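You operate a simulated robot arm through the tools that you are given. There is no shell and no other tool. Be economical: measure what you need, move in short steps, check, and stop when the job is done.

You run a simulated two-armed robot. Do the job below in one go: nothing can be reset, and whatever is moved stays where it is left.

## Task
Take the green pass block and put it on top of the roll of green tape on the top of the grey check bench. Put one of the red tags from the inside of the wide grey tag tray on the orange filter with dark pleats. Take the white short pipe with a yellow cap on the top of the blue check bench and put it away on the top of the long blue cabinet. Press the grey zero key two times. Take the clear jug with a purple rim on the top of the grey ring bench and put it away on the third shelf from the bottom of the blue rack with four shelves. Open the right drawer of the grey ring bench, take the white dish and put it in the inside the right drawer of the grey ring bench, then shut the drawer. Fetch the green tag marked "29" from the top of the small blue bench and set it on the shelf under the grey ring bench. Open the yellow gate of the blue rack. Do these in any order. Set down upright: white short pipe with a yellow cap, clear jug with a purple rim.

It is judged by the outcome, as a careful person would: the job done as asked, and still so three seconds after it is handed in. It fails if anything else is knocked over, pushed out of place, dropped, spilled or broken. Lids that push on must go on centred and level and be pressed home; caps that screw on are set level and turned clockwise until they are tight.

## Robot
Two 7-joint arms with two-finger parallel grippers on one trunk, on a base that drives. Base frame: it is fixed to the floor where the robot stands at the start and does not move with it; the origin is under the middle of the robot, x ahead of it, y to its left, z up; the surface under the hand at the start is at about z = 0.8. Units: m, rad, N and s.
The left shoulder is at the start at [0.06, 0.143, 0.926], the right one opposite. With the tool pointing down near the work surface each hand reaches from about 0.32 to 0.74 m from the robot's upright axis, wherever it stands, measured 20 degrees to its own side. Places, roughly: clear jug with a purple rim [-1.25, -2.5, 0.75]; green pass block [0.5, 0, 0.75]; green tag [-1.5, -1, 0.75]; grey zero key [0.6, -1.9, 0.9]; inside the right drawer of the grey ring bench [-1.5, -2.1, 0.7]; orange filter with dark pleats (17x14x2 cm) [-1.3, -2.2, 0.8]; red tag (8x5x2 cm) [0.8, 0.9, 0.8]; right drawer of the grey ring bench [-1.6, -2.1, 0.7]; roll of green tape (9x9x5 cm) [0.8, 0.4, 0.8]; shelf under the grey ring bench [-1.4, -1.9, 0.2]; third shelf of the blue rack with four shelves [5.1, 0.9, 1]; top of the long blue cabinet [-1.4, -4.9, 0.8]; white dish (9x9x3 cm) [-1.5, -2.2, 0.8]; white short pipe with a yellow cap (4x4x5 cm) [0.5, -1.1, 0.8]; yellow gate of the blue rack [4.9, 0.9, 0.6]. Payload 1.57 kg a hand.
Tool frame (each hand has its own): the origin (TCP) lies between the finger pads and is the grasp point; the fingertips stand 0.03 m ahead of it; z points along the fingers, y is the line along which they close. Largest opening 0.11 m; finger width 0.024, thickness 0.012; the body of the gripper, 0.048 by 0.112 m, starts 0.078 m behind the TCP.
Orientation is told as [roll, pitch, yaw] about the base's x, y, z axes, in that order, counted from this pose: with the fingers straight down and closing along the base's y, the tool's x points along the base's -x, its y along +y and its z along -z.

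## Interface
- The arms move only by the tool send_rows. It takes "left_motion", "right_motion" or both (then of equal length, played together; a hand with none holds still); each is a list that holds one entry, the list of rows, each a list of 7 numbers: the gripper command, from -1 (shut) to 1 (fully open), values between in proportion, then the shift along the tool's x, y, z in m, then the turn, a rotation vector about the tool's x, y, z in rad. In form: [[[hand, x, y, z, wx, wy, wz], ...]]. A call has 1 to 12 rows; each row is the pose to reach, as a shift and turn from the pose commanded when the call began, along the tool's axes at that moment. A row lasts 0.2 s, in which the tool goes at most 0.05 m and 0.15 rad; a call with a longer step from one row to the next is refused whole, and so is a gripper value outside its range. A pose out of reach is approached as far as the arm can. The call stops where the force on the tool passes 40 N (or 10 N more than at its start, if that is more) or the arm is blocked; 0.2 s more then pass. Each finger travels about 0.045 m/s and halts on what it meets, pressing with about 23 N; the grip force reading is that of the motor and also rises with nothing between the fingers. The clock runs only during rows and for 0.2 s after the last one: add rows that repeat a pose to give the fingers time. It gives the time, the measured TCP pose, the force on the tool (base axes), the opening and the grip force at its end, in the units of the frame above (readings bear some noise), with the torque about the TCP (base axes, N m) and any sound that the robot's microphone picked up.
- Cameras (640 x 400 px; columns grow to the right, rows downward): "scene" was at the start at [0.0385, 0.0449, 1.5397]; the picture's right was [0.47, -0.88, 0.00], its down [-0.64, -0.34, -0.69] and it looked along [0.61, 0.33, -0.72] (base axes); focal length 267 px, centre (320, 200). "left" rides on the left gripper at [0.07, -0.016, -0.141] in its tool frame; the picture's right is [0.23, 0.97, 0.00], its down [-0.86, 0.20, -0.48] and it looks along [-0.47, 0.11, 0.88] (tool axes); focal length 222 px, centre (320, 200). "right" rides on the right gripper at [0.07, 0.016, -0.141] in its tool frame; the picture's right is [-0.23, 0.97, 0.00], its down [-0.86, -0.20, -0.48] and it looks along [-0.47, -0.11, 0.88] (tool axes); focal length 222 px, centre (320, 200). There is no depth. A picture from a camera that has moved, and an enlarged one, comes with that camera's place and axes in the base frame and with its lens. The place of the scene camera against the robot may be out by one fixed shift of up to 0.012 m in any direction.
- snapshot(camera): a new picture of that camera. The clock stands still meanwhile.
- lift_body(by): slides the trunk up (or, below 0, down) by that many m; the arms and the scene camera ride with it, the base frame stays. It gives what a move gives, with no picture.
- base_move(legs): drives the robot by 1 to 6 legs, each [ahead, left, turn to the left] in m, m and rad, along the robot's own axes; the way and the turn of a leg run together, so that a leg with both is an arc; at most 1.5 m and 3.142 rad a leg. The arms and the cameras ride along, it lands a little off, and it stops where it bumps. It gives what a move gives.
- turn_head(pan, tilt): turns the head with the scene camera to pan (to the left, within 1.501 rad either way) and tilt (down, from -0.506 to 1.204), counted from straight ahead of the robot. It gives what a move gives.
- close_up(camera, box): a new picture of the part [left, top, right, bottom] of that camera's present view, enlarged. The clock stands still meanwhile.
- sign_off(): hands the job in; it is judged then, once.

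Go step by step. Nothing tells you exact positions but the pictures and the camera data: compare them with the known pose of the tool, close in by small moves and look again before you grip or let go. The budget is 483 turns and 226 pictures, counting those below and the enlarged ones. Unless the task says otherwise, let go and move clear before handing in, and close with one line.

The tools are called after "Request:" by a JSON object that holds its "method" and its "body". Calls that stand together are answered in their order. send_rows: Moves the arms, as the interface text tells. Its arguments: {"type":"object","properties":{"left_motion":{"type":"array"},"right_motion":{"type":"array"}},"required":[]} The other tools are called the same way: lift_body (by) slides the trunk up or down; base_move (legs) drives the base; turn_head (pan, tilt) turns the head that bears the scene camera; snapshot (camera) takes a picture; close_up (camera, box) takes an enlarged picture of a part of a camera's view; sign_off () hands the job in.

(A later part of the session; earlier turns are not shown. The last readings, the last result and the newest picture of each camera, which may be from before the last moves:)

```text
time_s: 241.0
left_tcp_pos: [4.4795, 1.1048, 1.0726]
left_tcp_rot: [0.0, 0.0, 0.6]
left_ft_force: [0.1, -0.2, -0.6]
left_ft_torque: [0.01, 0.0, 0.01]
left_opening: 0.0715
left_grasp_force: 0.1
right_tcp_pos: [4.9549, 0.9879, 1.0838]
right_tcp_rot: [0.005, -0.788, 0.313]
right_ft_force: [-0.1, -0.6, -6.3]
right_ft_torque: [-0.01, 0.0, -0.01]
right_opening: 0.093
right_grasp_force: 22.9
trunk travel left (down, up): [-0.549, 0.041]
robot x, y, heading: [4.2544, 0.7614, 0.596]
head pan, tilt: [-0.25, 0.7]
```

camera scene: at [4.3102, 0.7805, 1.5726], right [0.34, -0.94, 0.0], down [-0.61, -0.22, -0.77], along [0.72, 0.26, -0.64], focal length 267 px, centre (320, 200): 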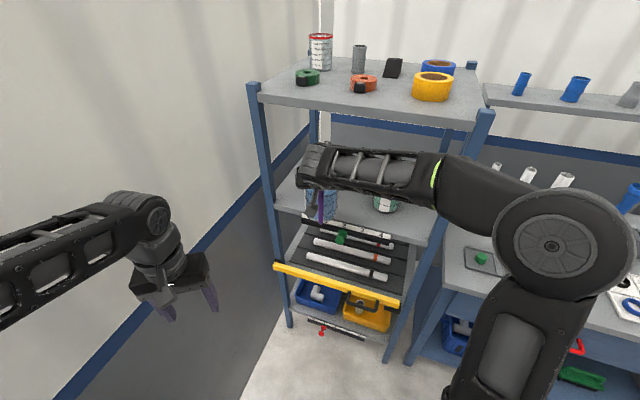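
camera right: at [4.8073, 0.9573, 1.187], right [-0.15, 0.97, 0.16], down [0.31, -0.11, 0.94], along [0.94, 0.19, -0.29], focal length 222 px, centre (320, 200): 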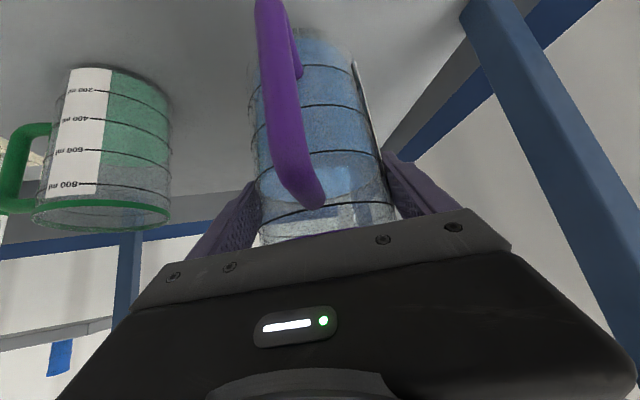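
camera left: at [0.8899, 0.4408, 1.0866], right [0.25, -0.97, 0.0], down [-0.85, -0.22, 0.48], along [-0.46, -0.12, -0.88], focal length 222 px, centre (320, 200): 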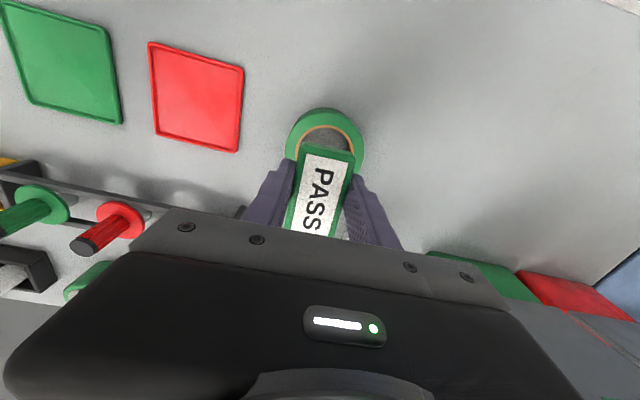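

Request:
{"method": "send_rows", "body": {"right_motion": [[[-1, 0.0014, 0, 0.0014, 0, 0, 0], [-1, 0.0028, 0, 0.0028, 0, 0, 0], [-1, 0.0043, 0, 0.0042, 0, 0, 0]]]}}

Request:
{"method": "close_up", "body": {"camera": "scene", "box": [270, 150, 430, 250]}}

```text
time_s: 241.8
left_tcp_pos: [4.4787, 1.1055, 1.0716]
left_tcp_rot: [0.0, 0.001, 0.599]
left_ft_force: [-0.3, 0.0, -1.1]
left_ft_torque: [-0.01, -0.01, 0.0]
left_opening: 0.0713
left_grasp_force: 0.0
right_tcp_pos: [4.9545, 0.9873, 1.0788]
right_tcp_rot: [0.006, -0.787, 0.311]
right_ft_force: [0.3, -0.8, -7.0]
right_ft_torque: [0.01, -0.03, 0.01]
right_opening: 0.0931
right_grasp_force: 22.7
trunk travel left (down, up): [-0.549, 0.041]
robot x, y, heading: [4.2539, 0.7596, 0.589]
head pan, tilt: [-0.25, 0.7]
```

```text
4.00 times, centred on (350, 200) of scene
camera zoom: at [4.3105, 0.7807, 1.5725], right [0.34, -0.94, 0.0], down [-0.61, -0.22, -0.76], along [0.72, 0.26, -0.64], focal length 1069 px, centre (200, 200)
```

zoom: 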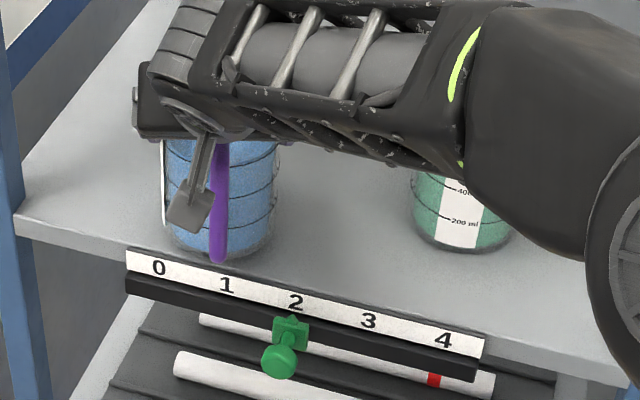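

I'd like a bit more margin from the shelf edge: moving 2.5 cm further in, then continuing down.

Request:
{"method": "send_rows", "body": {"right_motion": [[[-1, -0.007, 0, 0.0071, 0, 0, 0], [-1, -0.0141, 0, 0.0142, 0, 0, 0], [-1, -0.0176, 0, 0.0178, 0, 0, 0], [-1, -0.0162, 0, 0.0192, 0, 0, 0], [-1, -0.0148, 0, 0.0206, 0, 0, 0]]]}}

Request:
{"method": "send_rows", "body": {"right_motion": [[[-1, 0.0014, 0, 0.0014, 0, 0, 0], [-1, 0.0028, 0, 0.0028, 0, 0, 0], [-1, 0.0043, 0, 0.0042, 0, 0, 0]]]}}

Request:
{"method": "close_up", "body": {"camera": "scene", "box": [270, 150, 430, 250]}}

```text
time_s: 243.0
left_tcp_pos: [4.4796, 1.1067, 1.0721]
left_tcp_rot: [0.001, 0.0, 0.601]
left_ft_force: [0.2, -0.3, 0.7]
left_ft_torque: [-0.03, 0.0, -0.03]
left_opening: 0.0715
left_grasp_force: 0.1
right_tcp_pos: [4.9789, 0.9969, 1.0737]
right_tcp_rot: [0.004, -0.788, 0.313]
right_ft_force: [0.5, 0.6, -6.9]
right_ft_torque: [-0.01, -0.06, 0.02]
right_opening: 0.0929
right_grasp_force: 22.7
trunk travel left (down, up): [-0.549, 0.041]
robot x, y, heading: [4.2554, 0.7621, 0.595]
head pan, tilt: [-0.25, 0.7]
```

```text
time_s: 243.8
left_tcp_pos: [4.4786, 1.1045, 1.0717]
left_tcp_rot: [0.002, 0.001, 0.6]
left_ft_force: [-0.4, 0.5, 0.0]
left_ft_torque: [0.02, 0.01, 0.03]
left_opening: 0.0716
left_grasp_force: 0.1
right_tcp_pos: [4.9796, 0.9963, 1.0704]
right_tcp_rot: [0.007, -0.791, 0.312]
right_ft_force: [1.2, -0.7, 1.8]
right_ft_torque: [-0.52, -0.01, 0.03]
right_opening: 0.093
right_grasp_force: 22.6
trunk travel left (down, up): [-0.549, 0.041]
robot x, y, heading: [4.2579, 0.7684, 0.6]
head pan, tilt: [-0.25, 0.7]
```

```text
4.00 times, centred on (350, 200) of scene
camera zoom: at [4.3096, 0.78, 1.5727], right [0.34, -0.94, 0.0], down [-0.61, -0.22, -0.77], along [0.72, 0.26, -0.64], focal length 1069 px, centre (200, 200)
```

zoom: 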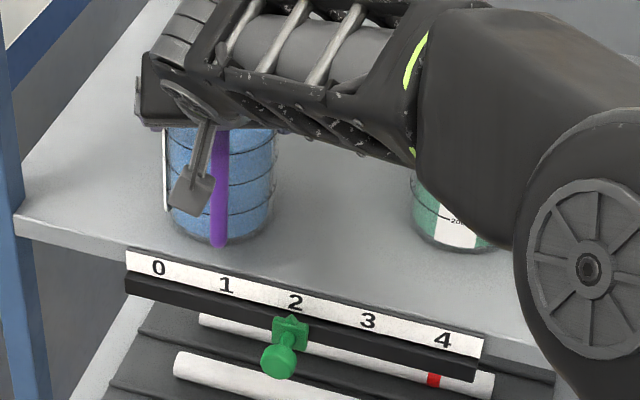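

Contact made (weight is carried by the shelf). Opening slowly.

Request:
{"method": "send_rows", "body": {"right_motion": [[[0.7, 0, 0, 0, 0, 0, 0], [0.8, 0, 0, 0, 0, 0, 0], [0.9, 0, 0, 0, 0, 0, 0], [1, 0, 0, 0, 0, 0, 0], [1, 0, 0, 0, 0, 0, 0]]]}}

Request:
{"method": "snapshot", "body": {"camera": "right"}}

```text
time_s: 245.0
left_tcp_pos: [4.4787, 1.1037, 1.0737]
left_tcp_rot: [0.001, 0.0, 0.601]
left_ft_force: [-0.4, -0.1, 0.3]
left_ft_torque: [-0.01, -0.02, 0.0]
left_opening: 0.0716
left_grasp_force: 0.0
right_tcp_pos: [4.98, 0.9964, 1.0675]
right_tcp_rot: [0.007, -0.789, 0.313]
right_ft_force: [-0.2, -0.4, 0.3]
right_ft_torque: [0.0, 0.03, -0.02]
right_opening: 0.11
right_grasp_force: 0.0
trunk travel left (down, up): [-0.549, 0.041]
robot x, y, heading: [4.2569, 0.765, 0.597]
head pan, tilt: [-0.25, 0.7]
```

```text
142 pictures are left
camera right: at [4.8302, 0.9649, 1.1193], right [-0.15, 0.97, 0.16], down [0.31, -0.11, 0.94], along [0.94, 0.19, -0.29], focal length 222 px, centre (320, 200)
```

right: 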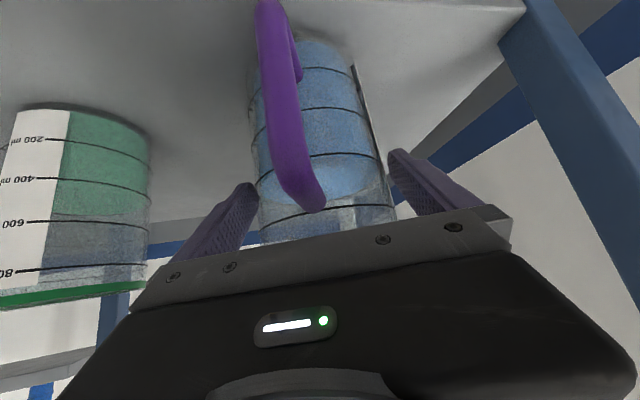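

Fingers are clear of the jug on both sides; backing straight out.

Request:
{"method": "send_rows", "body": {"right_motion": [[[1, 0.0106, 0, -0.0107, 0, 0, 0], [1, 0.0246, 0, -0.0248, 0, 0, 0], [1, 0.0422, 0, -0.0426, 0, 0, 0], [1, 0.0634, 0, -0.0639, 0, 0, 0], [1, 0.0915, 0, -0.0923, 0, 0, 0], [1, 0.12, 0, -0.121, 0, 0, 0]]]}}

Request:
{"method": "close_up", "body": {"camera": "scene", "box": [250, 130, 450, 255]}}

```text
time_s: 246.4
left_tcp_pos: [4.4778, 1.1052, 1.073]
left_tcp_rot: [0.0, 0.0, 0.6]
left_ft_force: [0.3, -0.5, -0.5]
left_ft_torque: [0.03, -0.04, -0.03]
left_opening: 0.0715
left_grasp_force: 0.1
right_tcp_pos: [4.8161, 0.9428, 1.0695]
right_tcp_rot: [0.007, -0.789, 0.31]
right_ft_force: [-0.7, 0.3, -0.3]
right_ft_torque: [0.01, -0.03, 0.0]
right_opening: 0.11
right_grasp_force: 0.0
trunk travel left (down, up): [-0.549, 0.041]
robot x, y, heading: [4.2556, 0.7642, 0.595]
head pan, tilt: [-0.25, 0.7]
```

```text
3.20 times, centred on (350, 192) of scene
camera zoom: at [4.3091, 0.7798, 1.5726], right [0.34, -0.94, 0.0], down [-0.61, -0.22, -0.77], along [0.72, 0.26, -0.64], focal length 855 px, centre (224, 224)
```

zoom: 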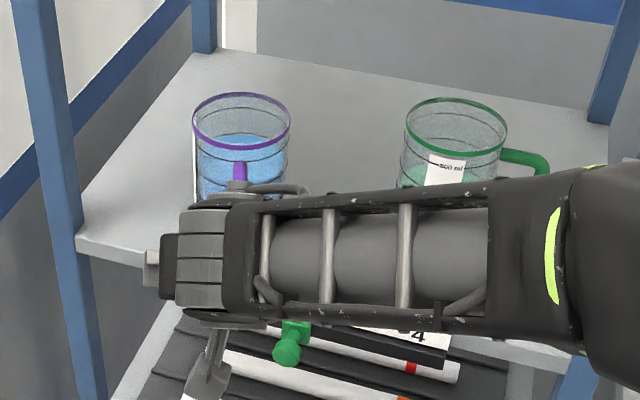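

The jug stands on the third shelf. Now the yellow gate: I'll back off and look at it.

Request:
{"method": "send_rows", "body": {"right_motion": [[[1, 0.025, 0, -0.025, 0, 0, 0], [1, 0.05, 0, -0.05, 0, 0, 0], [1, 0.075, 0, -0.075, 0, 0, 0]]]}}

Request:
{"method": "base_move", "body": {"legs": [[-0.3, -0.12, 0], [0, 0, -0.5]]}}

Request:
{"method": "turn_head", "body": {"pan": 0.1, "tilt": 0.75}}

Request:
{"method": "snapshot", "body": {"camera": "scene"}}

```text
time_s: 247.2
left_tcp_pos: [4.4776, 1.1043, 1.0736]
left_tcp_rot: [0.001, -0.001, 0.6]
left_ft_force: [-1.1, -0.3, 0.2]
left_ft_torque: [-0.01, -0.02, -0.02]
left_opening: 0.0713
left_grasp_force: 0.0
right_tcp_pos: [4.7159, 0.909, 1.0712]
right_tcp_rot: [0.006, -0.79, 0.312]
right_ft_force: [1.2, -0.7, -0.4]
right_ft_torque: [-0.01, -0.03, 0.02]
right_opening: 0.1101
right_grasp_force: 0.2
trunk travel left (down, up): [-0.549, 0.041]
robot x, y, heading: [4.258, 0.7622, 0.598]
head pan, tilt: [-0.25, 0.7]
```

```text
time_s: 250.8
left_tcp_pos: [4.4335, 0.6844, 1.0741]
left_tcp_rot: [0.0, 0.002, 0.091]
left_ft_force: [0.3, -1.0, -0.1]
left_ft_torque: [0.02, -0.02, -0.01]
left_opening: 0.0713
left_grasp_force: 0.0
right_tcp_pos: [4.5462, 0.399, 1.0676]
right_tcp_rot: [0.005, -0.788, -0.198]
right_ft_force: [-0.7, 0.7, 0.4]
right_ft_torque: [-0.05, -0.02, 0.03]
right_opening: 0.11
right_grasp_force: 0.1
trunk travel left (down, up): [-0.549, 0.041]
robot x, y, heading: [4.0773, 0.4964, 0.082]
head pan, tilt: [-0.25, 0.7]
```

```text
time_s: 251.6
left_tcp_pos: [4.4345, 0.6849, 1.0717]
left_tcp_rot: [0.001, 0.0, 0.091]
left_ft_force: [-0.2, -1.1, -0.3]
left_ft_torque: [0.0, -0.02, 0.04]
left_opening: 0.0712
left_grasp_force: 0.0
right_tcp_pos: [4.547, 0.3983, 1.0696]
right_tcp_rot: [0.005, -0.789, -0.199]
right_ft_force: [0.7, 0.5, -0.8]
right_ft_torque: [-0.01, 0.0, -0.01]
right_opening: 0.11
right_grasp_force: 0.0
trunk travel left (down, up): [-0.549, 0.041]
robot x, y, heading: [4.0756, 0.4941, 0.086]
head pan, tilt: [0.099, 0.75]
```

```text
140 pictures are left
camera scene: at [4.1228, 0.5129, 1.5683], right [0.18, -0.98, 0.0], down [-0.67, -0.12, -0.73], along [0.72, 0.13, -0.68], focal length 267 px, centre (320, 200)
```

scene: 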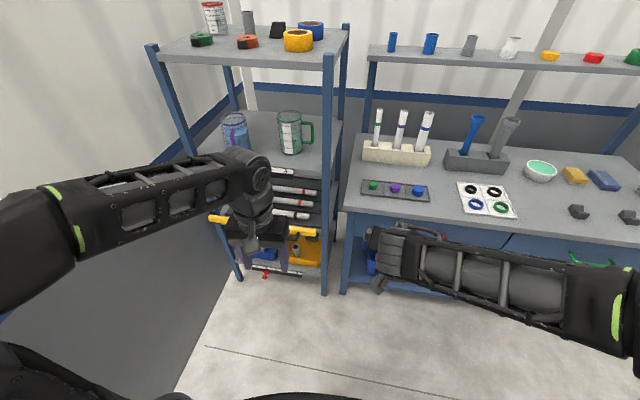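

Request:
{"method": "send_rows", "body": {"left_motion": [[[0.3, 0.02, 0.04, -0.02, 0, 0, 0], [0.3, 0.04, 0.08, -0.04, 0, 0, 0], [0.3, 0.06, 0.12, -0.05, 0, 0, 0], [0.3, 0.08, 0.16, -0.05, 0, 0, 0], [0.3, 0.1, 0.2, -0.05, 0, 0, 0]]]}}

Request:
{"method": "close_up", "body": {"camera": "scene", "box": [180, 180, 380, 305]}}

```text
time_s: 252.8
left_tcp_pos: [4.3152, 0.8749, 1.1229]
left_tcp_rot: [0.001, 0.0, 0.089]
left_ft_force: [-0.2, -0.1, -0.1]
left_ft_torque: [0.01, -0.02, 0.0]
left_opening: 0.0715
left_grasp_force: 0.2
right_tcp_pos: [4.5468, 0.3985, 1.0687]
right_tcp_rot: [0.005, -0.788, -0.196]
right_ft_force: [0.0, -0.2, -0.7]
right_ft_torque: [0.01, 0.02, 0.0]
right_opening: 0.1098
right_grasp_force: 0.0
trunk travel left (down, up): [-0.549, 0.041]
robot x, y, heading: [4.0735, 0.4931, 0.087]
head pan, tilt: [0.099, 0.75]
```

```text
3.20 times, centred on (280, 242) of scene
camera zoom: at [4.1222, 0.5131, 1.5683], right [0.18, -0.98, 0.0], down [-0.67, -0.13, -0.73], along [0.72, 0.13, -0.68], focal length 855 px, centre (448, 64)
```

zoom: 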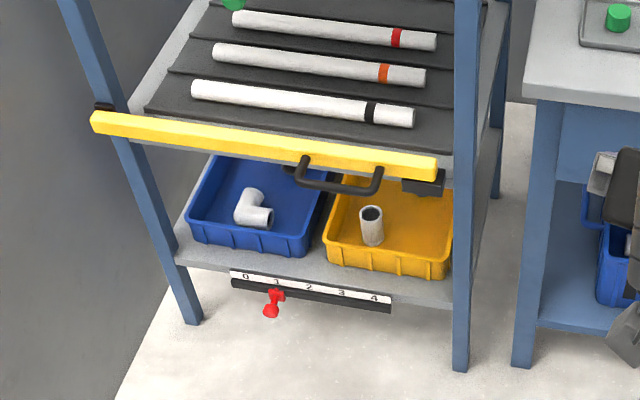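

Request:
{"method": "close_up", "body": {"camera": "scene", "box": [260, 215, 340, 265]}}

Request:
{"method": "close_up", "body": {"camera": "scene", "box": [195, 195, 275, 245]}}

```text
8.00 times, centred on (300, 240) of scene
camera zoom: at [4.1222, 0.5131, 1.5683], right [0.18, -0.98, 0.0], down [-0.67, -0.13, -0.73], along [0.72, 0.13, -0.68], focal length 2137 px, centre (480, -120)
```

zoom: 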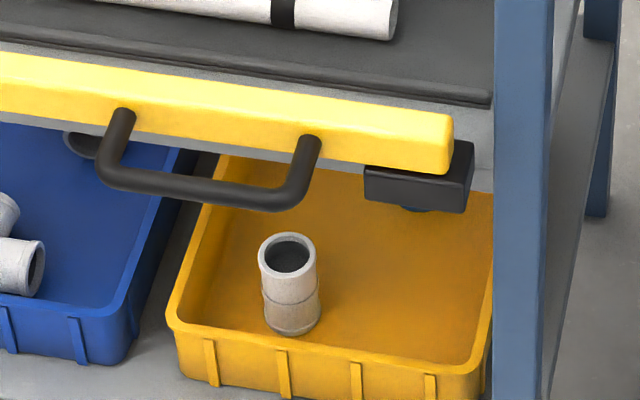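

```text
8.00 times, centred on (235, 220) of scene
camera zoom: at [4.1222, 0.5131, 1.5683], right [0.18, -0.98, 0.0], down [-0.67, -0.13, -0.73], along [0.72, 0.13, -0.68], focal length 2137 px, centre (1000, 40)
```

zoom: 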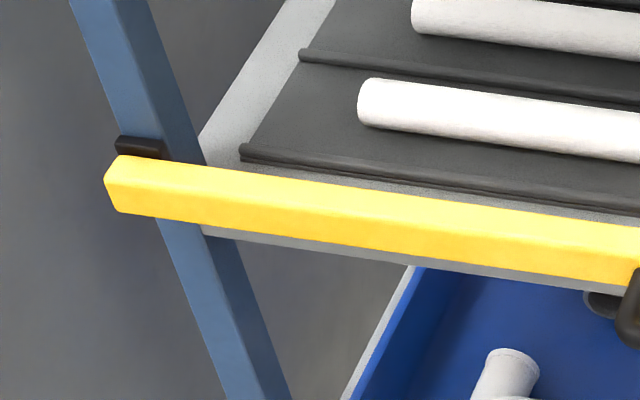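

The gate bar is hinged on the left post (y≈1.15) with a U-handle at y 0.755–0.87, protruding to x≈4.86, z≈0.6, so it swings outward. I'll retract the right arm, move nearer, lower the trunk and use the left hand.

Request:
{"method": "send_rows", "body": {"right_motion": [[[1, 0.026, 0, -0.044, 0, 0, 0], [1, 0.052, 0, -0.088, 0, 0, 0], [1, 0.079, 0, -0.13, 0, 0, 0], [1, 0.1, 0, -0.165, 0, 0, 0]]]}}

Request:
{"method": "base_move", "body": {"legs": [[0, 0, -0.087], [0.1, 0.1, 0]]}}

Request:
{"method": "lift_body", "body": {"by": -0.25}}

Request:
{"method": "snapshot", "body": {"camera": "left"}}

Request:
{"method": "snapshot", "body": {"camera": "scene"}}

```text
refused: row 1 steps farther than a row can; nothing moved
```

```text
time_s: 254.6
left_tcp_pos: [4.4463, 0.9523, 1.123]
left_tcp_rot: [0.0, 0.002, 0.007]
left_ft_force: [1.2, 0.1, 0.0]
left_ft_torque: [0.0, 0.07, 0.0]
left_opening: 0.0715
left_grasp_force: 0.2
right_tcp_pos: [4.6365, 0.4607, 1.0683]
right_tcp_rot: [0.003, -0.786, -0.28]
right_ft_force: [0.0, -0.7, -0.6]
right_ft_torque: [-0.02, 0.01, -0.01]
right_opening: 0.1101
right_grasp_force: 0.1
trunk travel left (down, up): [-0.549, 0.041]
robot x, y, heading: [4.1739, 0.5924, 0.001]
head pan, tilt: [0.099, 0.75]
```

```text
time_s: 257.2
left_tcp_pos: [4.4467, 0.9526, 0.8741]
left_tcp_rot: [0.001, 0.0, 0.006]
left_ft_force: [-0.2, -0.2, 0.2]
left_ft_torque: [-0.02, 0.01, -0.01]
left_opening: 0.0714
left_grasp_force: 0.0
right_tcp_pos: [4.6369, 0.4604, 0.8191]
right_tcp_rot: [0.005, -0.788, -0.282]
right_ft_force: [0.0, 0.0, 0.5]
right_ft_torque: [-0.01, 0.0, 0.0]
right_opening: 0.1102
right_grasp_force: 0.1
trunk travel left (down, up): [-0.299, 0.291]
robot x, y, heading: [4.1716, 0.5932, 0.001]
head pan, tilt: [0.099, 0.75]
```

```text
136 pictures are left
camera left: at [4.3757, 0.9352, 1.0134], right [-0.23, 0.97, 0.0], down [0.85, 0.2, 0.48], along [0.47, 0.11, -0.88], focal length 222 px, centre (320, 200)
```

left: 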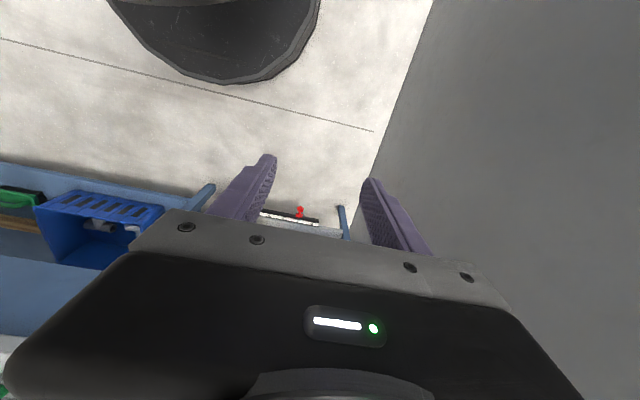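

```text
135 pictures are left
camera scene: at [4.2227, 0.6085, 1.3184], right [0.1, -0.99, 0.0], down [-0.68, -0.07, -0.73], along [0.73, 0.07, -0.68], focal length 267 px, centre (320, 200)
```

scene: 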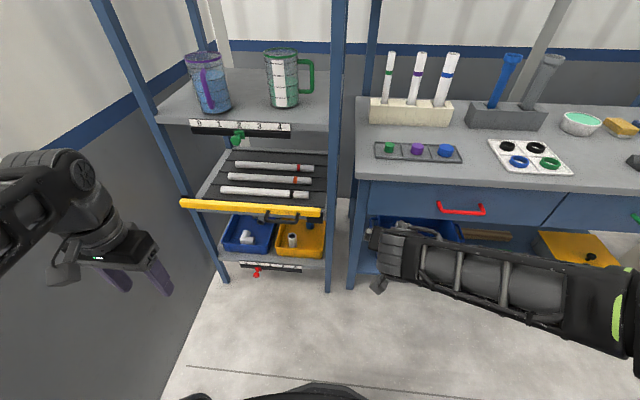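

Request:
{"method": "close_up", "body": {"camera": "scene", "box": [170, 180, 330, 280]}}

Request:
{"method": "send_rows", "body": {"right_motion": [[[1, 0.022, 0, -0.036, 0, 0, 0], [1, 0.044, 0, -0.072, 0, 0, 0], [1, 0.066, 0, -0.108, 0, 0, 0], [1, 0.088, 0, -0.144, 0, 0, 0]]]}}

```text
4.00 times, centred on (250, 230) of scene
camera zoom: at [4.2227, 0.6085, 1.3184], right [0.1, -0.99, 0.0], down [-0.68, -0.07, -0.73], along [0.73, 0.07, -0.68], focal length 1069 px, centre (600, 80)
```

zoom: 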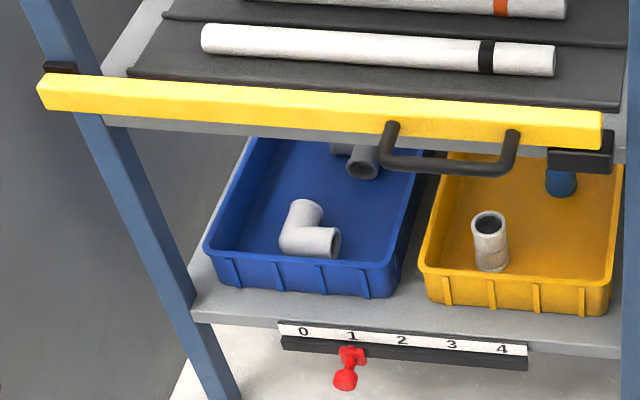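

```text
time_s: 258.2
left_tcp_pos: [4.446, 0.9513, 0.8736]
left_tcp_rot: [-0.002, 0.002, 0.007]
left_ft_force: [-0.2, 0.7, 0.1]
left_ft_torque: [-0.03, 0.01, 0.03]
left_opening: 0.0714
left_grasp_force: 0.1
right_tcp_pos: [4.4771, 0.5064, 0.8616]
right_tcp_rot: [0.0, -0.787, -0.279]
right_ft_force: [-0.2, -1.2, -0.4]
right_ft_torque: [-0.02, 0.04, 0.0]
right_opening: 0.1099
right_grasp_force: 0.0
right hand out of reach, approached as far as the arm can: row 4
trunk travel left (down, up): [-0.299, 0.291]
robot x, y, heading: [4.1712, 0.594, 0.006]
head pan, tilt: [0.099, 0.75]
```

Handle centre triangulates to about (4.84, 0.80, 0.62). Moving closer, turning the left hand so it closes front-to-back across the handle.

Request:
{"method": "base_move", "body": {"legs": [[0.06, 0, 0]]}}

Request:
{"method": "send_rows", "body": {"left_motion": [[[1, -0.02, -0.01, 0, 0, 0, -0.143], [1, -0.04, -0.02, 0, 0, 0, -0.286], [1, -0.07, -0.03, 0, 0, 0, -0.429], [1, -0.1, -0.04, 0, 0, 0, -0.571], [1, -0.13, -0.055, 0, 0, 0, -0.714], [1, -0.16, -0.07, 0.01, 0, 0, -0.857], [1, -0.19, -0.085, 0.02, 0, 0, -1.0], [1, -0.22, -0.1, 0.03, 0, 0, -1.143], [1, -0.25, -0.115, 0.04, 0, 0, -1.286], [1, -0.28, -0.13, 0.05, 0, 0, -1.429], [1, -0.31, -0.14, 0.06, 0, 0, -1.571]]]}}

Request:
{"method": "snapshot", "body": {"camera": "left"}}

Request:
{"method": "snapshot", "body": {"camera": "scene"}}

```text
time_s: 259.2
left_tcp_pos: [4.5066, 0.9532, 0.8736]
left_tcp_rot: [-0.001, -0.001, 0.005]
left_ft_force: [0.8, -0.5, 0.4]
left_ft_torque: [0.0, 0.0, -0.01]
left_opening: 0.0716
left_grasp_force: 0.1
right_tcp_pos: [4.5387, 0.5058, 0.8616]
right_tcp_rot: [0.002, -0.785, -0.282]
right_ft_force: [0.1, 0.3, -0.5]
right_ft_torque: [-0.02, -0.03, 0.03]
right_opening: 0.1102
right_grasp_force: 0.0
trunk travel left (down, up): [-0.299, 0.291]
robot x, y, heading: [4.2312, 0.5912, 0.002]
head pan, tilt: [0.099, 0.75]
```

```text
time_s: 261.6
left_tcp_pos: [4.817, 0.8144, 0.8126]
left_tcp_rot: [0.001, 0.001, 1.58]
left_ft_force: [-0.2, 0.0, 0.4]
left_ft_torque: [0.01, -0.01, 0.03]
left_opening: 0.1098
left_grasp_force: 0.1
right_tcp_pos: [4.5393, 0.5057, 0.8626]
right_tcp_rot: [0.002, -0.785, -0.283]
right_ft_force: [0.6, 1.3, 0.6]
right_ft_torque: [0.01, -0.01, 0.0]
right_opening: 0.1099
right_grasp_force: 0.0
trunk travel left (down, up): [-0.299, 0.291]
robot x, y, heading: [4.231, 0.5966, -0.005]
head pan, tilt: [0.099, 0.75]
```

```text
133 pictures are left
camera left: at [4.8329, 0.7441, 0.9527], right [-0.97, -0.23, 0.0], down [-0.21, 0.85, 0.48], along [-0.11, 0.47, -0.88], focal length 222 px, centre (320, 200)
```

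left: 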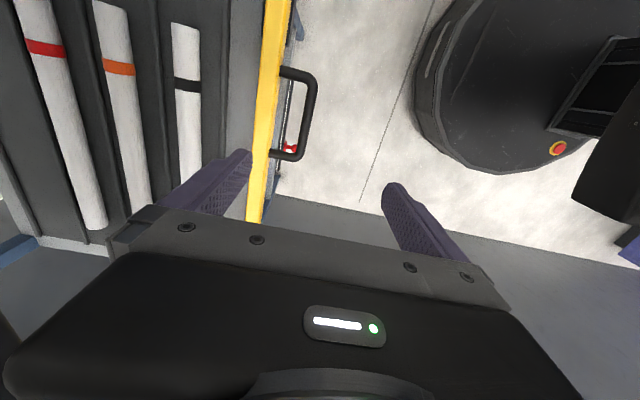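

```text
132 pictures are left
camera scene: at [4.2827, 0.6085, 1.3183], right [0.1, -0.99, 0.0], down [-0.68, -0.07, -0.73], along [0.73, 0.07, -0.68], focal length 267 px, centre (320, 200)
```

scene: 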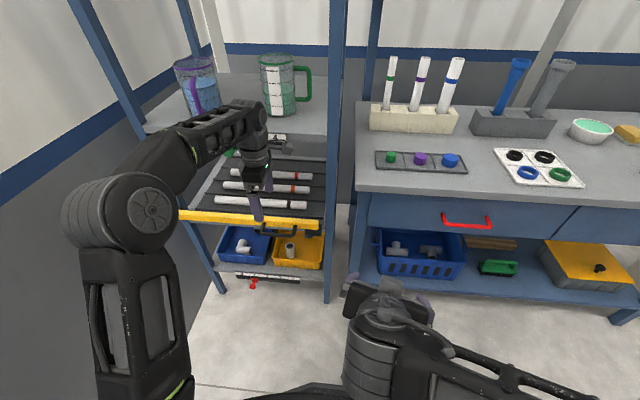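

The wrist view confirms handle bar at (4.84, 0.79); gap to the yellow bar about 3 cm. I'll narrow the fingers, lower above it and check.

Request:
{"method": "send_rows", "body": {"left_motion": [[[-0.45, 0, 0, 0.03, 0, 0, 0], [-0.45, 0, 0, 0.06, 0, 0, 0], [-0.45, 0.012, 0, 0.09, 0, 0, 0], [-0.45, 0.024, -0.012, 0.11, 0, 0, 0], [-0.45, 0.024, -0.022, 0.12, 0, 0, 0], [-0.45, 0.024, -0.022, 0.12, 0, 0, 0]]]}}

Request:
{"method": "snapshot", "body": {"camera": "left"}}

Request:
{"method": "close_up", "body": {"camera": "scene", "box": [200, 130, 360, 255]}}

```text
time_s: 263.0
left_tcp_pos: [4.8387, 0.7914, 0.6935]
left_tcp_rot: [0.0, -0.001, 1.576]
left_ft_force: [-0.2, 0.5, -0.1]
left_ft_torque: [0.03, -0.02, 0.01]
left_opening: 0.0303
left_grasp_force: 0.1
right_tcp_pos: [4.5383, 0.5062, 0.8608]
right_tcp_rot: [0.003, -0.784, -0.282]
right_ft_force: [-0.2, 0.5, 1.0]
right_ft_torque: [0.03, 0.01, -0.02]
right_opening: 0.11
right_grasp_force: 0.1
trunk travel left (down, up): [-0.299, 0.291]
robot x, y, heading: [4.235, 0.5932, -0.002]
head pan, tilt: [0.099, 0.75]
```

```text
131 pictures are left
camera left: at [4.8546, 0.7202, 0.8332], right [-0.97, -0.23, 0.0], down [-0.2, 0.85, 0.48], along [-0.11, 0.47, -0.88], focal length 222 px, centre (320, 200)
```

left: 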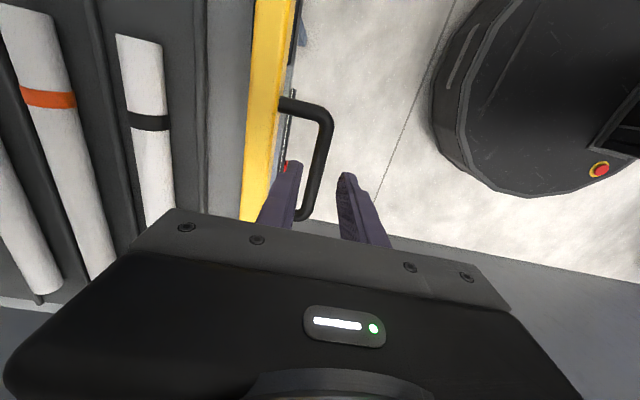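

```text
3.20 times, centred on (280, 192) of scene
camera zoom: at [4.2826, 0.6086, 1.3183], right [0.1, -0.99, 0.0], down [-0.68, -0.07, -0.73], along [0.73, 0.07, -0.68], focal length 855 px, centre (448, 224)
```

zoom: 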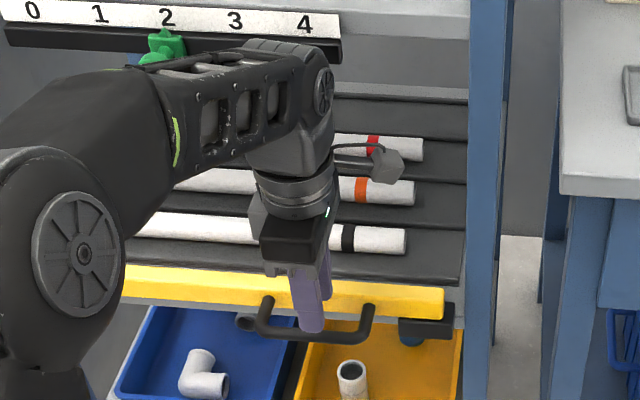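

The inner finger lines up with the gap. Lowering around the handle and closing.

Request:
{"method": "send_rows", "body": {"left_motion": [[[-0.45, 0, 0, 0.02, 0, 0, 0], [-0.45, 0, 0, 0.04, 0, 0, 0], [-0.45, 0, 0, 0.06, 0, 0, 0], [-0.45, 0, 0, 0.068, 0, 0, 0], [-1, 0, 0, 0.068, 0, 0, 0], [-1, 0, 0, 0.068, 0, 0, 0], [-1, 0, 0, 0.068, 0, 0, 0]]]}}

Request:
{"method": "snapshot", "body": {"camera": "left"}}

```text
time_s: 264.6
left_tcp_pos: [4.8392, 0.79, 0.6253]
left_tcp_rot: [0.0, 0.0, 1.576]
left_ft_force: [1.2, 0.3, -0.9]
left_ft_torque: [-0.16, -0.04, -0.38]
left_opening: 0.0139
left_grasp_force: 30.4
right_tcp_pos: [4.5399, 0.5057, 0.8621]
right_tcp_rot: [0.001, -0.786, -0.283]
right_ft_force: [-0.3, 0.4, -0.1]
right_ft_torque: [0.01, 0.01, -0.02]
right_opening: 0.1099
right_grasp_force: 0.1
trunk travel left (down, up): [-0.299, 0.291]
robot x, y, heading: [4.2313, 0.5959, 0.002]
head pan, tilt: [0.099, 0.75]
```

```text
129 pictures are left
camera left: at [4.8551, 0.7197, 0.7644], right [-0.97, -0.23, 0.0], down [-0.2, 0.85, 0.48], along [-0.11, 0.47, -0.88], focal length 222 px, centre (320, 200)
```

left: 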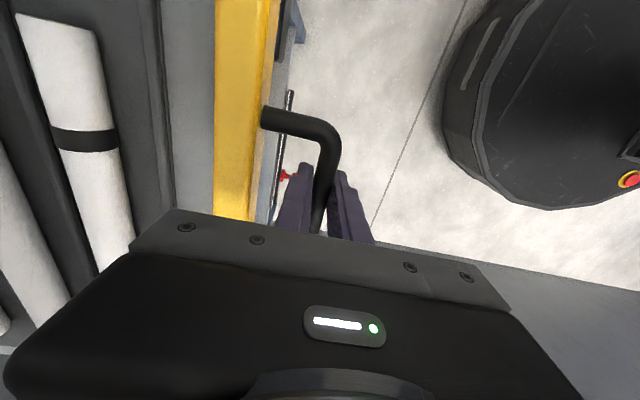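

Handle gripped. I'll try pulling it outward along an arc about the left post, gently at first.

Request:
{"method": "send_rows", "body": {"left_motion": [[[-1, -0.0017, 0.0096, 0, 0, 0, 0.025], [-1, -0.0035, 0.0192, 0, 0, 0, 0.05], [-1, -0.0057, 0.0287, 0, 0, 0, 0.075], [-1, -0.0079, 0.0381, 0, 0, 0, 0.1]]]}}

Request:
{"method": "snapshot", "body": {"camera": "scene"}}

```text
time_s: 265.6
left_tcp_pos: [4.8014, 0.797, 0.624]
left_tcp_rot: [0.001, -0.001, 1.475]
left_ft_force: [0.2, -2.3, -6.2]
left_ft_torque: [0.01, -0.02, -0.23]
left_opening: 0.0137
left_grasp_force: 29.8
right_tcp_pos: [4.539, 0.5057, 0.8615]
right_tcp_rot: [0.002, -0.784, -0.281]
right_ft_force: [0.6, 0.4, -0.1]
right_ft_torque: [0.02, 0.0, -0.01]
right_opening: 0.1103
right_grasp_force: 0.1
trunk travel left (down, up): [-0.299, 0.291]
robot x, y, heading: [4.231, 0.5963, 0.0]
head pan, tilt: [0.099, 0.75]
```

```text
128 pictures are left
camera scene: at [4.2831, 0.6085, 1.3182], right [0.1, -0.99, 0.0], down [-0.68, -0.07, -0.73], along [0.73, 0.07, -0.68], focal length 267 px, centre (320, 200)
```

scene: 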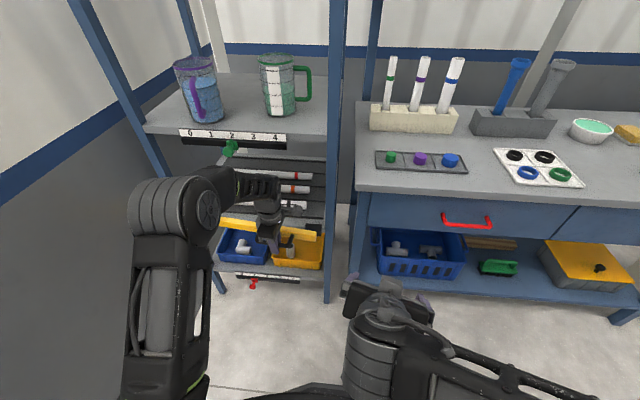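

It swings outward with little force. Continuing along the arc.

Request:
{"method": "send_rows", "body": {"left_motion": [[[-1, -0.0046, 0.024, 0, 0, 0, 0.0625], [-1, -0.0107, 0.0476, 0, 0, 0, 0.125], [-1, -0.0183, 0.0709, 0, 0, 0, 0.1875], [-1, -0.0273, 0.0935, 0, 0, 0, 0.25], [-1, -0.0377, 0.1156, 0, 0, 0, 0.3125], [-1, -0.0495, 0.137, 0, 0, 0, 0.375], [-1, -0.0626, 0.1576, 0, 0, 0, 0.4375], [-1, -0.077, 0.1773, 0, 0, 0, 0.5]]]}}

Request:
{"method": "snapshot", "body": {"camera": "scene"}}

```text
time_s: 267.4
left_tcp_pos: [4.6289, 0.8908, 0.6245]
left_tcp_rot: [0.002, 0.003, 0.975]
left_ft_force: [-13.7, -16.4, -10.9]
left_ft_torque: [-0.21, 0.17, -0.03]
left_opening: 0.0138
left_grasp_force: 30.0
right_tcp_pos: [4.5399, 0.5057, 0.8613]
right_tcp_rot: [0.004, -0.787, -0.283]
right_ft_force: [0.3, -0.3, -0.4]
right_ft_torque: [0.0, -0.02, 0.01]
right_opening: 0.1099
right_grasp_force: 0.1
trunk travel left (down, up): [-0.299, 0.291]
robot x, y, heading: [4.2325, 0.5926, -0.002]
head pan, tilt: [0.099, 0.75]
```

```text
127 pictures are left
camera scene: at [4.282, 0.6079, 1.3183], right [0.1, -0.99, 0.0], down [-0.68, -0.07, -0.73], along [0.73, 0.07, -0.68], focal length 267 px, centre (320, 200)
```

scene: 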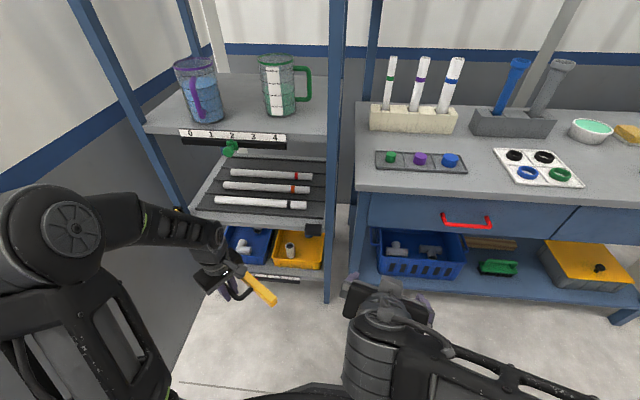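

The gate is open about 35°; there's a radial strain, so I'll relax outward a little and measure.

Request:
{"method": "send_rows", "body": {"left_motion": [[[-1, 0.006, 0.001, 0, 0, 0, 0], [-1, 0.006, 0.001, 0, 0, 0, 0]]]}}

```text
time_s: 268.0
left_tcp_pos: [4.6317, 0.8898, 0.6265]
left_tcp_rot: [-0.005, -0.004, 0.977]
left_ft_force: [11.6, 14.4, -16.7]
left_ft_torque: [0.19, -0.09, 0.09]
left_opening: 0.0136
left_grasp_force: 30.1
right_tcp_pos: [4.5406, 0.5077, 0.8618]
right_tcp_rot: [-0.001, -0.786, -0.281]
right_ft_force: [0.3, 0.2, 0.8]
right_ft_torque: [0.02, 0.03, -0.02]
right_opening: 0.11
right_grasp_force: 0.1
trunk travel left (down, up): [-0.299, 0.291]
robot x, y, heading: [4.238, 0.5945, 0.004]
head pan, tilt: [0.099, 0.75]
```

Measured points fit a hinge at (4.896, 1.178), r=0.392. Continuing on that arc to about 63°.

Request:
{"method": "send_rows", "body": {"left_motion": [[[-1, -0.0072, 0.0241, 0, 0, 0, 0.0625], [-1, -0.0132, 0.0478, 0, 0, 0, 0.125], [-1, -0.0206, 0.0712, 0, 0, 0, 0.1875], [-1, -0.0294, 0.0941, 0, 0, 0, 0.25], [-1, -0.0397, 0.1162, 0, 0, 0, 0.3125], [-1, -0.0513, 0.1377, 0, 0, 0, 0.375], [-1, -0.0643, 0.1585, 0, 0, 0, 0.4375], [-1, -0.0785, 0.1786, 0, 0, 0, 0.5]]]}}

Request:
{"method": "snapshot", "body": {"camera": "scene"}}

```text
time_s: 269.8
left_tcp_pos: [4.5241, 1.0519, 0.6259]
left_tcp_rot: [0.0, 0.0, 0.476]
left_ft_force: [1.4, 2.4, 13.5]
left_ft_torque: [-0.22, 0.41, 0.41]
left_opening: 0.0137
left_grasp_force: 30.2
right_tcp_pos: [4.5392, 0.5049, 0.863]
right_tcp_rot: [0.003, -0.787, -0.283]
right_ft_force: [0.7, 0.3, -0.1]
right_ft_torque: [-0.02, -0.03, 0.0]
right_opening: 0.1099
right_grasp_force: 0.0
trunk travel left (down, up): [-0.299, 0.291]
robot x, y, heading: [4.2305, 0.5962, -0.002]
head pan, tilt: [0.099, 0.75]
```

```text
126 pictures are left
camera scene: at [4.282, 0.6078, 1.3186], right [0.1, -0.99, 0.0], down [-0.68, -0.07, -0.73], along [0.73, 0.07, -0.68], focal length 267 px, centre (320, 200)
```

scene: 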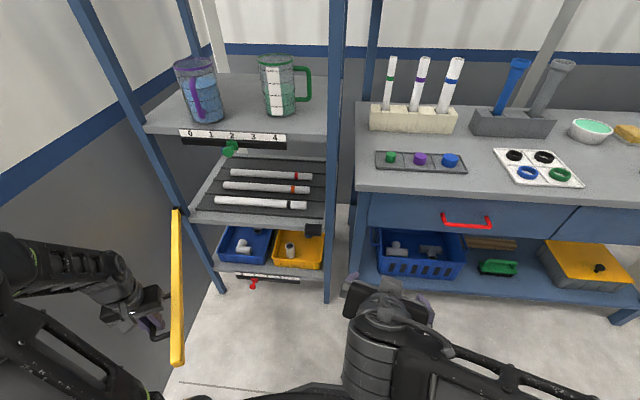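

Open about 63°. A bit further to near fully open.

Request:
{"method": "send_rows", "body": {"left_motion": [[[-1, -0.005, 0.027, 0, 0, 0, 0.07], [-1, -0.0119, 0.0536, 0, 0, 0, 0.14], [-1, -0.0207, 0.0798, 0, 0, 0, 0.21], [-1, -0.0313, 0.105, 0, 0, 0, 0.28], [-1, -0.0435, 0.1297, 0, 0, 0, 0.35]]]}}

Request:
{"method": "snapshot", "body": {"camera": "left"}}

```text
time_s: 271.0
left_tcp_pos: [4.5013, 1.1872, 0.6238]
left_tcp_rot: [0.002, 0.0, 0.128]
left_ft_force: [-9.9, 1.3, 12.5]
left_ft_torque: [-0.04, 0.13, 0.5]
left_opening: 0.0136
left_grasp_force: 30.3
right_tcp_pos: [4.5383, 0.5052, 0.862]
right_tcp_rot: [0.004, -0.788, -0.285]
right_ft_force: [0.4, 0.3, -1.1]
right_ft_torque: [-0.04, 0.0, 0.0]
right_opening: 0.1102
right_grasp_force: 0.2
trunk travel left (down, up): [-0.299, 0.291]
robot x, y, heading: [4.2329, 0.5942, 0.004]
head pan, tilt: [0.099, 0.75]
```

```text
125 pictures are left
camera left: at [4.4328, 1.1621, 0.7656], right [-0.35, 0.94, 0.0], down [0.82, 0.31, 0.48], along [0.45, 0.17, -0.88], focal length 222 px, centre (320, 200)
```

left: 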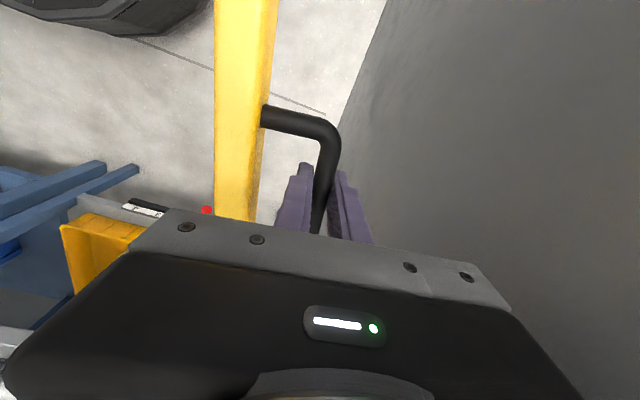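

The gate is open about 83°. Releasing: open the fingers slightly, lift straight up, and clear.

Request:
{"method": "send_rows", "body": {"left_motion": [[[-0.45, 0, 0, 0, 0, 0, 0], [-0.45, 0, 0, 0, 0, 0, 0], [-0.45, 0, 0, -0.02, 0, 0, 0], [-0.45, 0, 0, -0.05, 0, 0, 0], [-0.45, 0, 0, -0.09, 0, 0, 0], [-0.45, 0, 0, -0.13, 0, 0, 0], [-0.45, 0, 0, -0.17, 0, 0, 0], [-0.45, 0.02, -0.04, -0.2, 0, 0, 0], [-0.45, 0.04, -0.08, -0.2, 0, 0, 0], [-0.45, 0.06, -0.12, -0.2, 0, 0, 0], [-0.45, 0.08, -0.16, -0.2, 0, 0, 0]]]}}

Request:
{"method": "snapshot", "body": {"camera": "scene"}}

```text
refused: row 8 steps farther than a row can; nothing moved
```

```text
124 pictures are left
camera scene: at [4.2812, 0.6077, 1.3184], right [0.1, -0.99, 0.0], down [-0.68, -0.07, -0.73], along [0.73, 0.07, -0.68], focal length 267 px, centre (320, 200)
```

scene: 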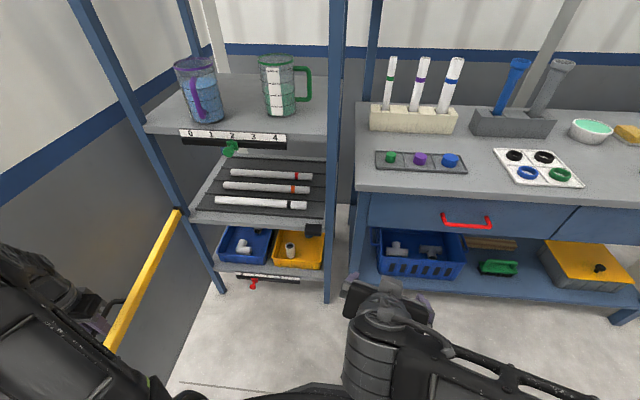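

Request:
{"method": "send_rows", "body": {"left_motion": [[[-0.45, 0, 0, 0, 0, 0, 0], [-0.45, 0, 0, 0, 0, 0, 0], [-0.45, 0, 0, -0.02, 0, 0, 0], [-0.45, 0, 0, -0.05, 0, 0, 0], [-0.45, 0, 0, -0.09, 0, 0, 0], [-0.45, 0, 0, -0.13, 0, 0, 0], [-0.45, 0, 0, -0.17, 0, 0, 0], [-0.45, 0.0, -0.02, -0.2, 0, 0, 0], [-0.45, 0.02, -0.06, -0.2, 0, 0, 0], [-0.45, 0.04, -0.1, -0.2, 0, 0, 0], [-0.45, 0.06, -0.14, -0.2, 0, 0, 0], [-0.45, 0.08, -0.18, -0.2, 0, 0, 0]]]}}

Request:
{"method": "lift_body", "body": {"by": 0.25}}

Request:
{"method": "snapshot", "body": {"camera": "scene"}}

```text
time_s: 273.6
left_tcp_pos: [4.4459, 0.9971, 0.8264]
left_tcp_rot: [0.0, 0.001, 0.128]
left_ft_force: [0.1, 0.1, -0.9]
left_ft_torque: [-0.02, 0.02, 0.01]
left_opening: 0.0303
left_grasp_force: 0.0
right_tcp_pos: [4.5392, 0.5059, 0.8616]
right_tcp_rot: [0.002, -0.786, -0.282]
right_ft_force: [0.7, -0.1, 0.9]
right_ft_torque: [0.02, 0.01, 0.04]
right_opening: 0.1102
right_grasp_force: 0.0
trunk travel left (down, up): [-0.299, 0.291]
robot x, y, heading: [4.2335, 0.5946, 0.001]
head pan, tilt: [0.099, 0.75]
```

```text
time_s: 276.1
left_tcp_pos: [4.4457, 0.9957, 1.0755]
left_tcp_rot: [-0.002, 0.0, 0.126]
left_ft_force: [-0.4, 0.2, 0.1]
left_ft_torque: [0.0, 0.01, -0.02]
left_opening: 0.0305
left_grasp_force: 0.2
right_tcp_pos: [4.5392, 0.506, 1.1113]
right_tcp_rot: [0.001, -0.786, -0.282]
right_ft_force: [0.5, 0.1, 0.3]
right_ft_torque: [0.02, 0.02, -0.01]
right_opening: 0.1102
right_grasp_force: 0.1
trunk travel left (down, up): [-0.549, 0.041]
robot x, y, heading: [4.2339, 0.5944, -0.007]
head pan, tilt: [0.099, 0.75]
```

```text
123 pictures are left
camera scene: at [4.2825, 0.6086, 1.5683], right [0.1, -0.99, 0.0], down [-0.68, -0.07, -0.73], along [0.73, 0.07, -0.68], focal length 267 px, centre (320, 200)
```

scene: 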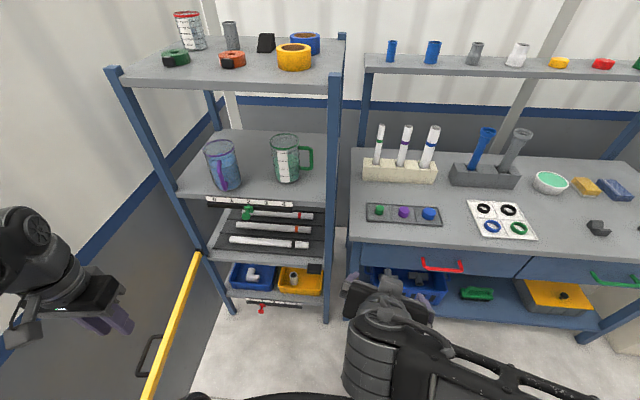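

Gate open and jug upright. I'll straighten the right hand to point down, then drive back toward the tag tray.

Request:
{"method": "send_rows", "body": {"right_motion": [[[0, 0, 0, 0, 0, 0.13, 0], [0, 0, 0, 0, 0, 0.26, 0], [0, 0, 0, 0, 0, 0.39, 0], [0, 0, 0, 0, 0, 0.52, 0], [0, 0, 0, 0, 0, 0.65, 0], [0, 0, 0, 0, 0, 0.785, 0]]]}}

Request:
{"method": "base_move", "body": {"legs": [[-0.32, 0, 0], [0, 0, -1.571], [1.35, 0, 0], [1.35, 0, 0], [1.3, 0, 0], [0, 0, -1.571]]}}

```text
time_s: 277.6
left_tcp_pos: [4.447, 0.9975, 1.0752]
left_tcp_rot: [0.001, 0.001, 0.125]
left_ft_force: [0.8, -0.1, -0.1]
left_ft_torque: [-0.01, 0.01, 0.03]
left_opening: 0.0302
left_grasp_force: 0.1
right_tcp_pos: [4.5396, 0.5064, 1.1109]
right_tcp_rot: [0.001, -0.002, -0.282]
right_ft_force: [-0.1, -0.7, 0.1]
right_ft_torque: [0.01, 0.01, 0.01]
right_opening: 0.0548
right_grasp_force: 0.0
trunk travel left (down, up): [-0.549, 0.041]
robot x, y, heading: [4.2321, 0.5929, 0.0]
head pan, tilt: [0.099, 0.75]
```

```text
time_s: 306.2
left_tcp_pos: [3.6537, -3.8171, 1.0754]
left_tcp_rot: [-0.001, -0.001, -3.028]
left_ft_force: [0.5, -0.6, -0.4]
left_ft_torque: [0.0, -0.01, 0.01]
left_opening: 0.0304
left_grasp_force: 0.1
right_tcp_pos: [3.5665, -3.3257, 1.1115]
right_tcp_rot: [0.001, -0.002, 2.847]
right_ft_force: [0.4, -0.4, -0.3]
right_ft_torque: [0.0, 0.0, 0.02]
right_opening: 0.0551
right_grasp_force: 0.0
trunk travel left (down, up): [-0.549, 0.041]
robot x, y, heading: [3.8762, -3.4171, 3.127]
head pan, tilt: [0.099, 0.75]
```

Request:
{"method": "base_move", "body": {"legs": [[1.1, 0, 0], [1.05, 0, 0], [0, 0, -1.556], [1.35, 0, 0], [1.35, 0, 0], [1.2, 0, 0]]}}

Request:
{"method": "base_move", "body": {"legs": [[0, 0, 1.571]]}}

Request:
{"method": "turn_head", "body": {"pan": -0.3, "tilt": 0.75}}

Request:
{"method": "snapshot", "body": {"camera": "scene"}}

```text
time_s: 338.9
left_tcp_pos: [1.3468, 0.7074, 1.0751]
left_tcp_rot: [0.0, 0.0, 1.693]
left_ft_force: [0.3, 0.8, 0.3]
left_ft_torque: [-0.01, 0.02, 0.0]
left_opening: 0.0305
left_grasp_force: 0.1
right_tcp_pos: [1.8379, 0.7985, 1.1105]
right_tcp_rot: [0.003, -0.003, 1.283]
right_ft_force: [0.4, -0.2, 0.3]
right_ft_torque: [-0.03, -0.02, 0.02]
right_opening: 0.0545
right_grasp_force: 0.1
trunk travel left (down, up): [-0.549, 0.041]
robot x, y, heading: [1.7497, 0.4936, 1.564]
head pan, tilt: [0.099, 0.75]
```

```text
time_s: 343.1
left_tcp_pos: [1.5284, 0.0918, 1.0758]
left_tcp_rot: [0.0, 0.001, -3.034]
left_ft_force: [0.4, 0.3, -0.3]
left_ft_torque: [-0.01, 0.01, -0.04]
left_opening: 0.0304
left_grasp_force: 0.1
right_tcp_pos: [1.4428, 0.5851, 1.1112]
right_tcp_rot: [-0.001, -0.001, 2.842]
right_ft_force: [-0.1, 0.7, 0.7]
right_ft_torque: [0.02, -0.02, 0.0]
right_opening: 0.0553
right_grasp_force: 0.0
trunk travel left (down, up): [-0.549, 0.041]
robot x, y, heading: [1.7491, 0.4911, 3.123]
head pan, tilt: [0.099, 0.75]
```

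```text
time_s: 344.0
left_tcp_pos: [1.5269, 0.0926, 1.0758]
left_tcp_rot: [0.002, 0.0, -3.033]
left_ft_force: [-0.1, -0.3, -0.5]
left_ft_torque: [0.0, 0.01, -0.03]
left_opening: 0.0305
left_grasp_force: 0.0
right_tcp_pos: [1.4432, 0.5847, 1.1118]
right_tcp_rot: [0.002, -0.001, 2.843]
right_ft_force: [0.7, 0.0, -0.3]
right_ft_torque: [0.01, 0.03, -0.02]
right_opening: 0.0551
right_grasp_force: 0.1
trunk travel left (down, up): [-0.549, 0.041]
robot x, y, heading: [1.7483, 0.4914, 3.124]
head pan, tilt: [-0.3, 0.75]
```

```text
122 pictures are left
camera scene: at [1.6974, 0.5233, 1.5683], right [0.31, 0.95, 0.0], down [0.65, -0.21, -0.73], along [-0.69, 0.23, -0.68], focal length 267 px, centre (320, 200)
```

scene: 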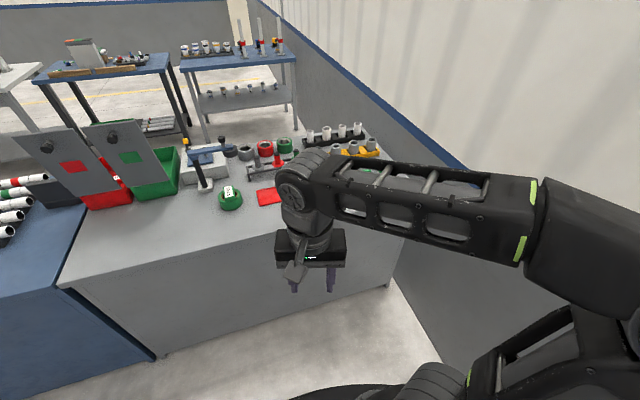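

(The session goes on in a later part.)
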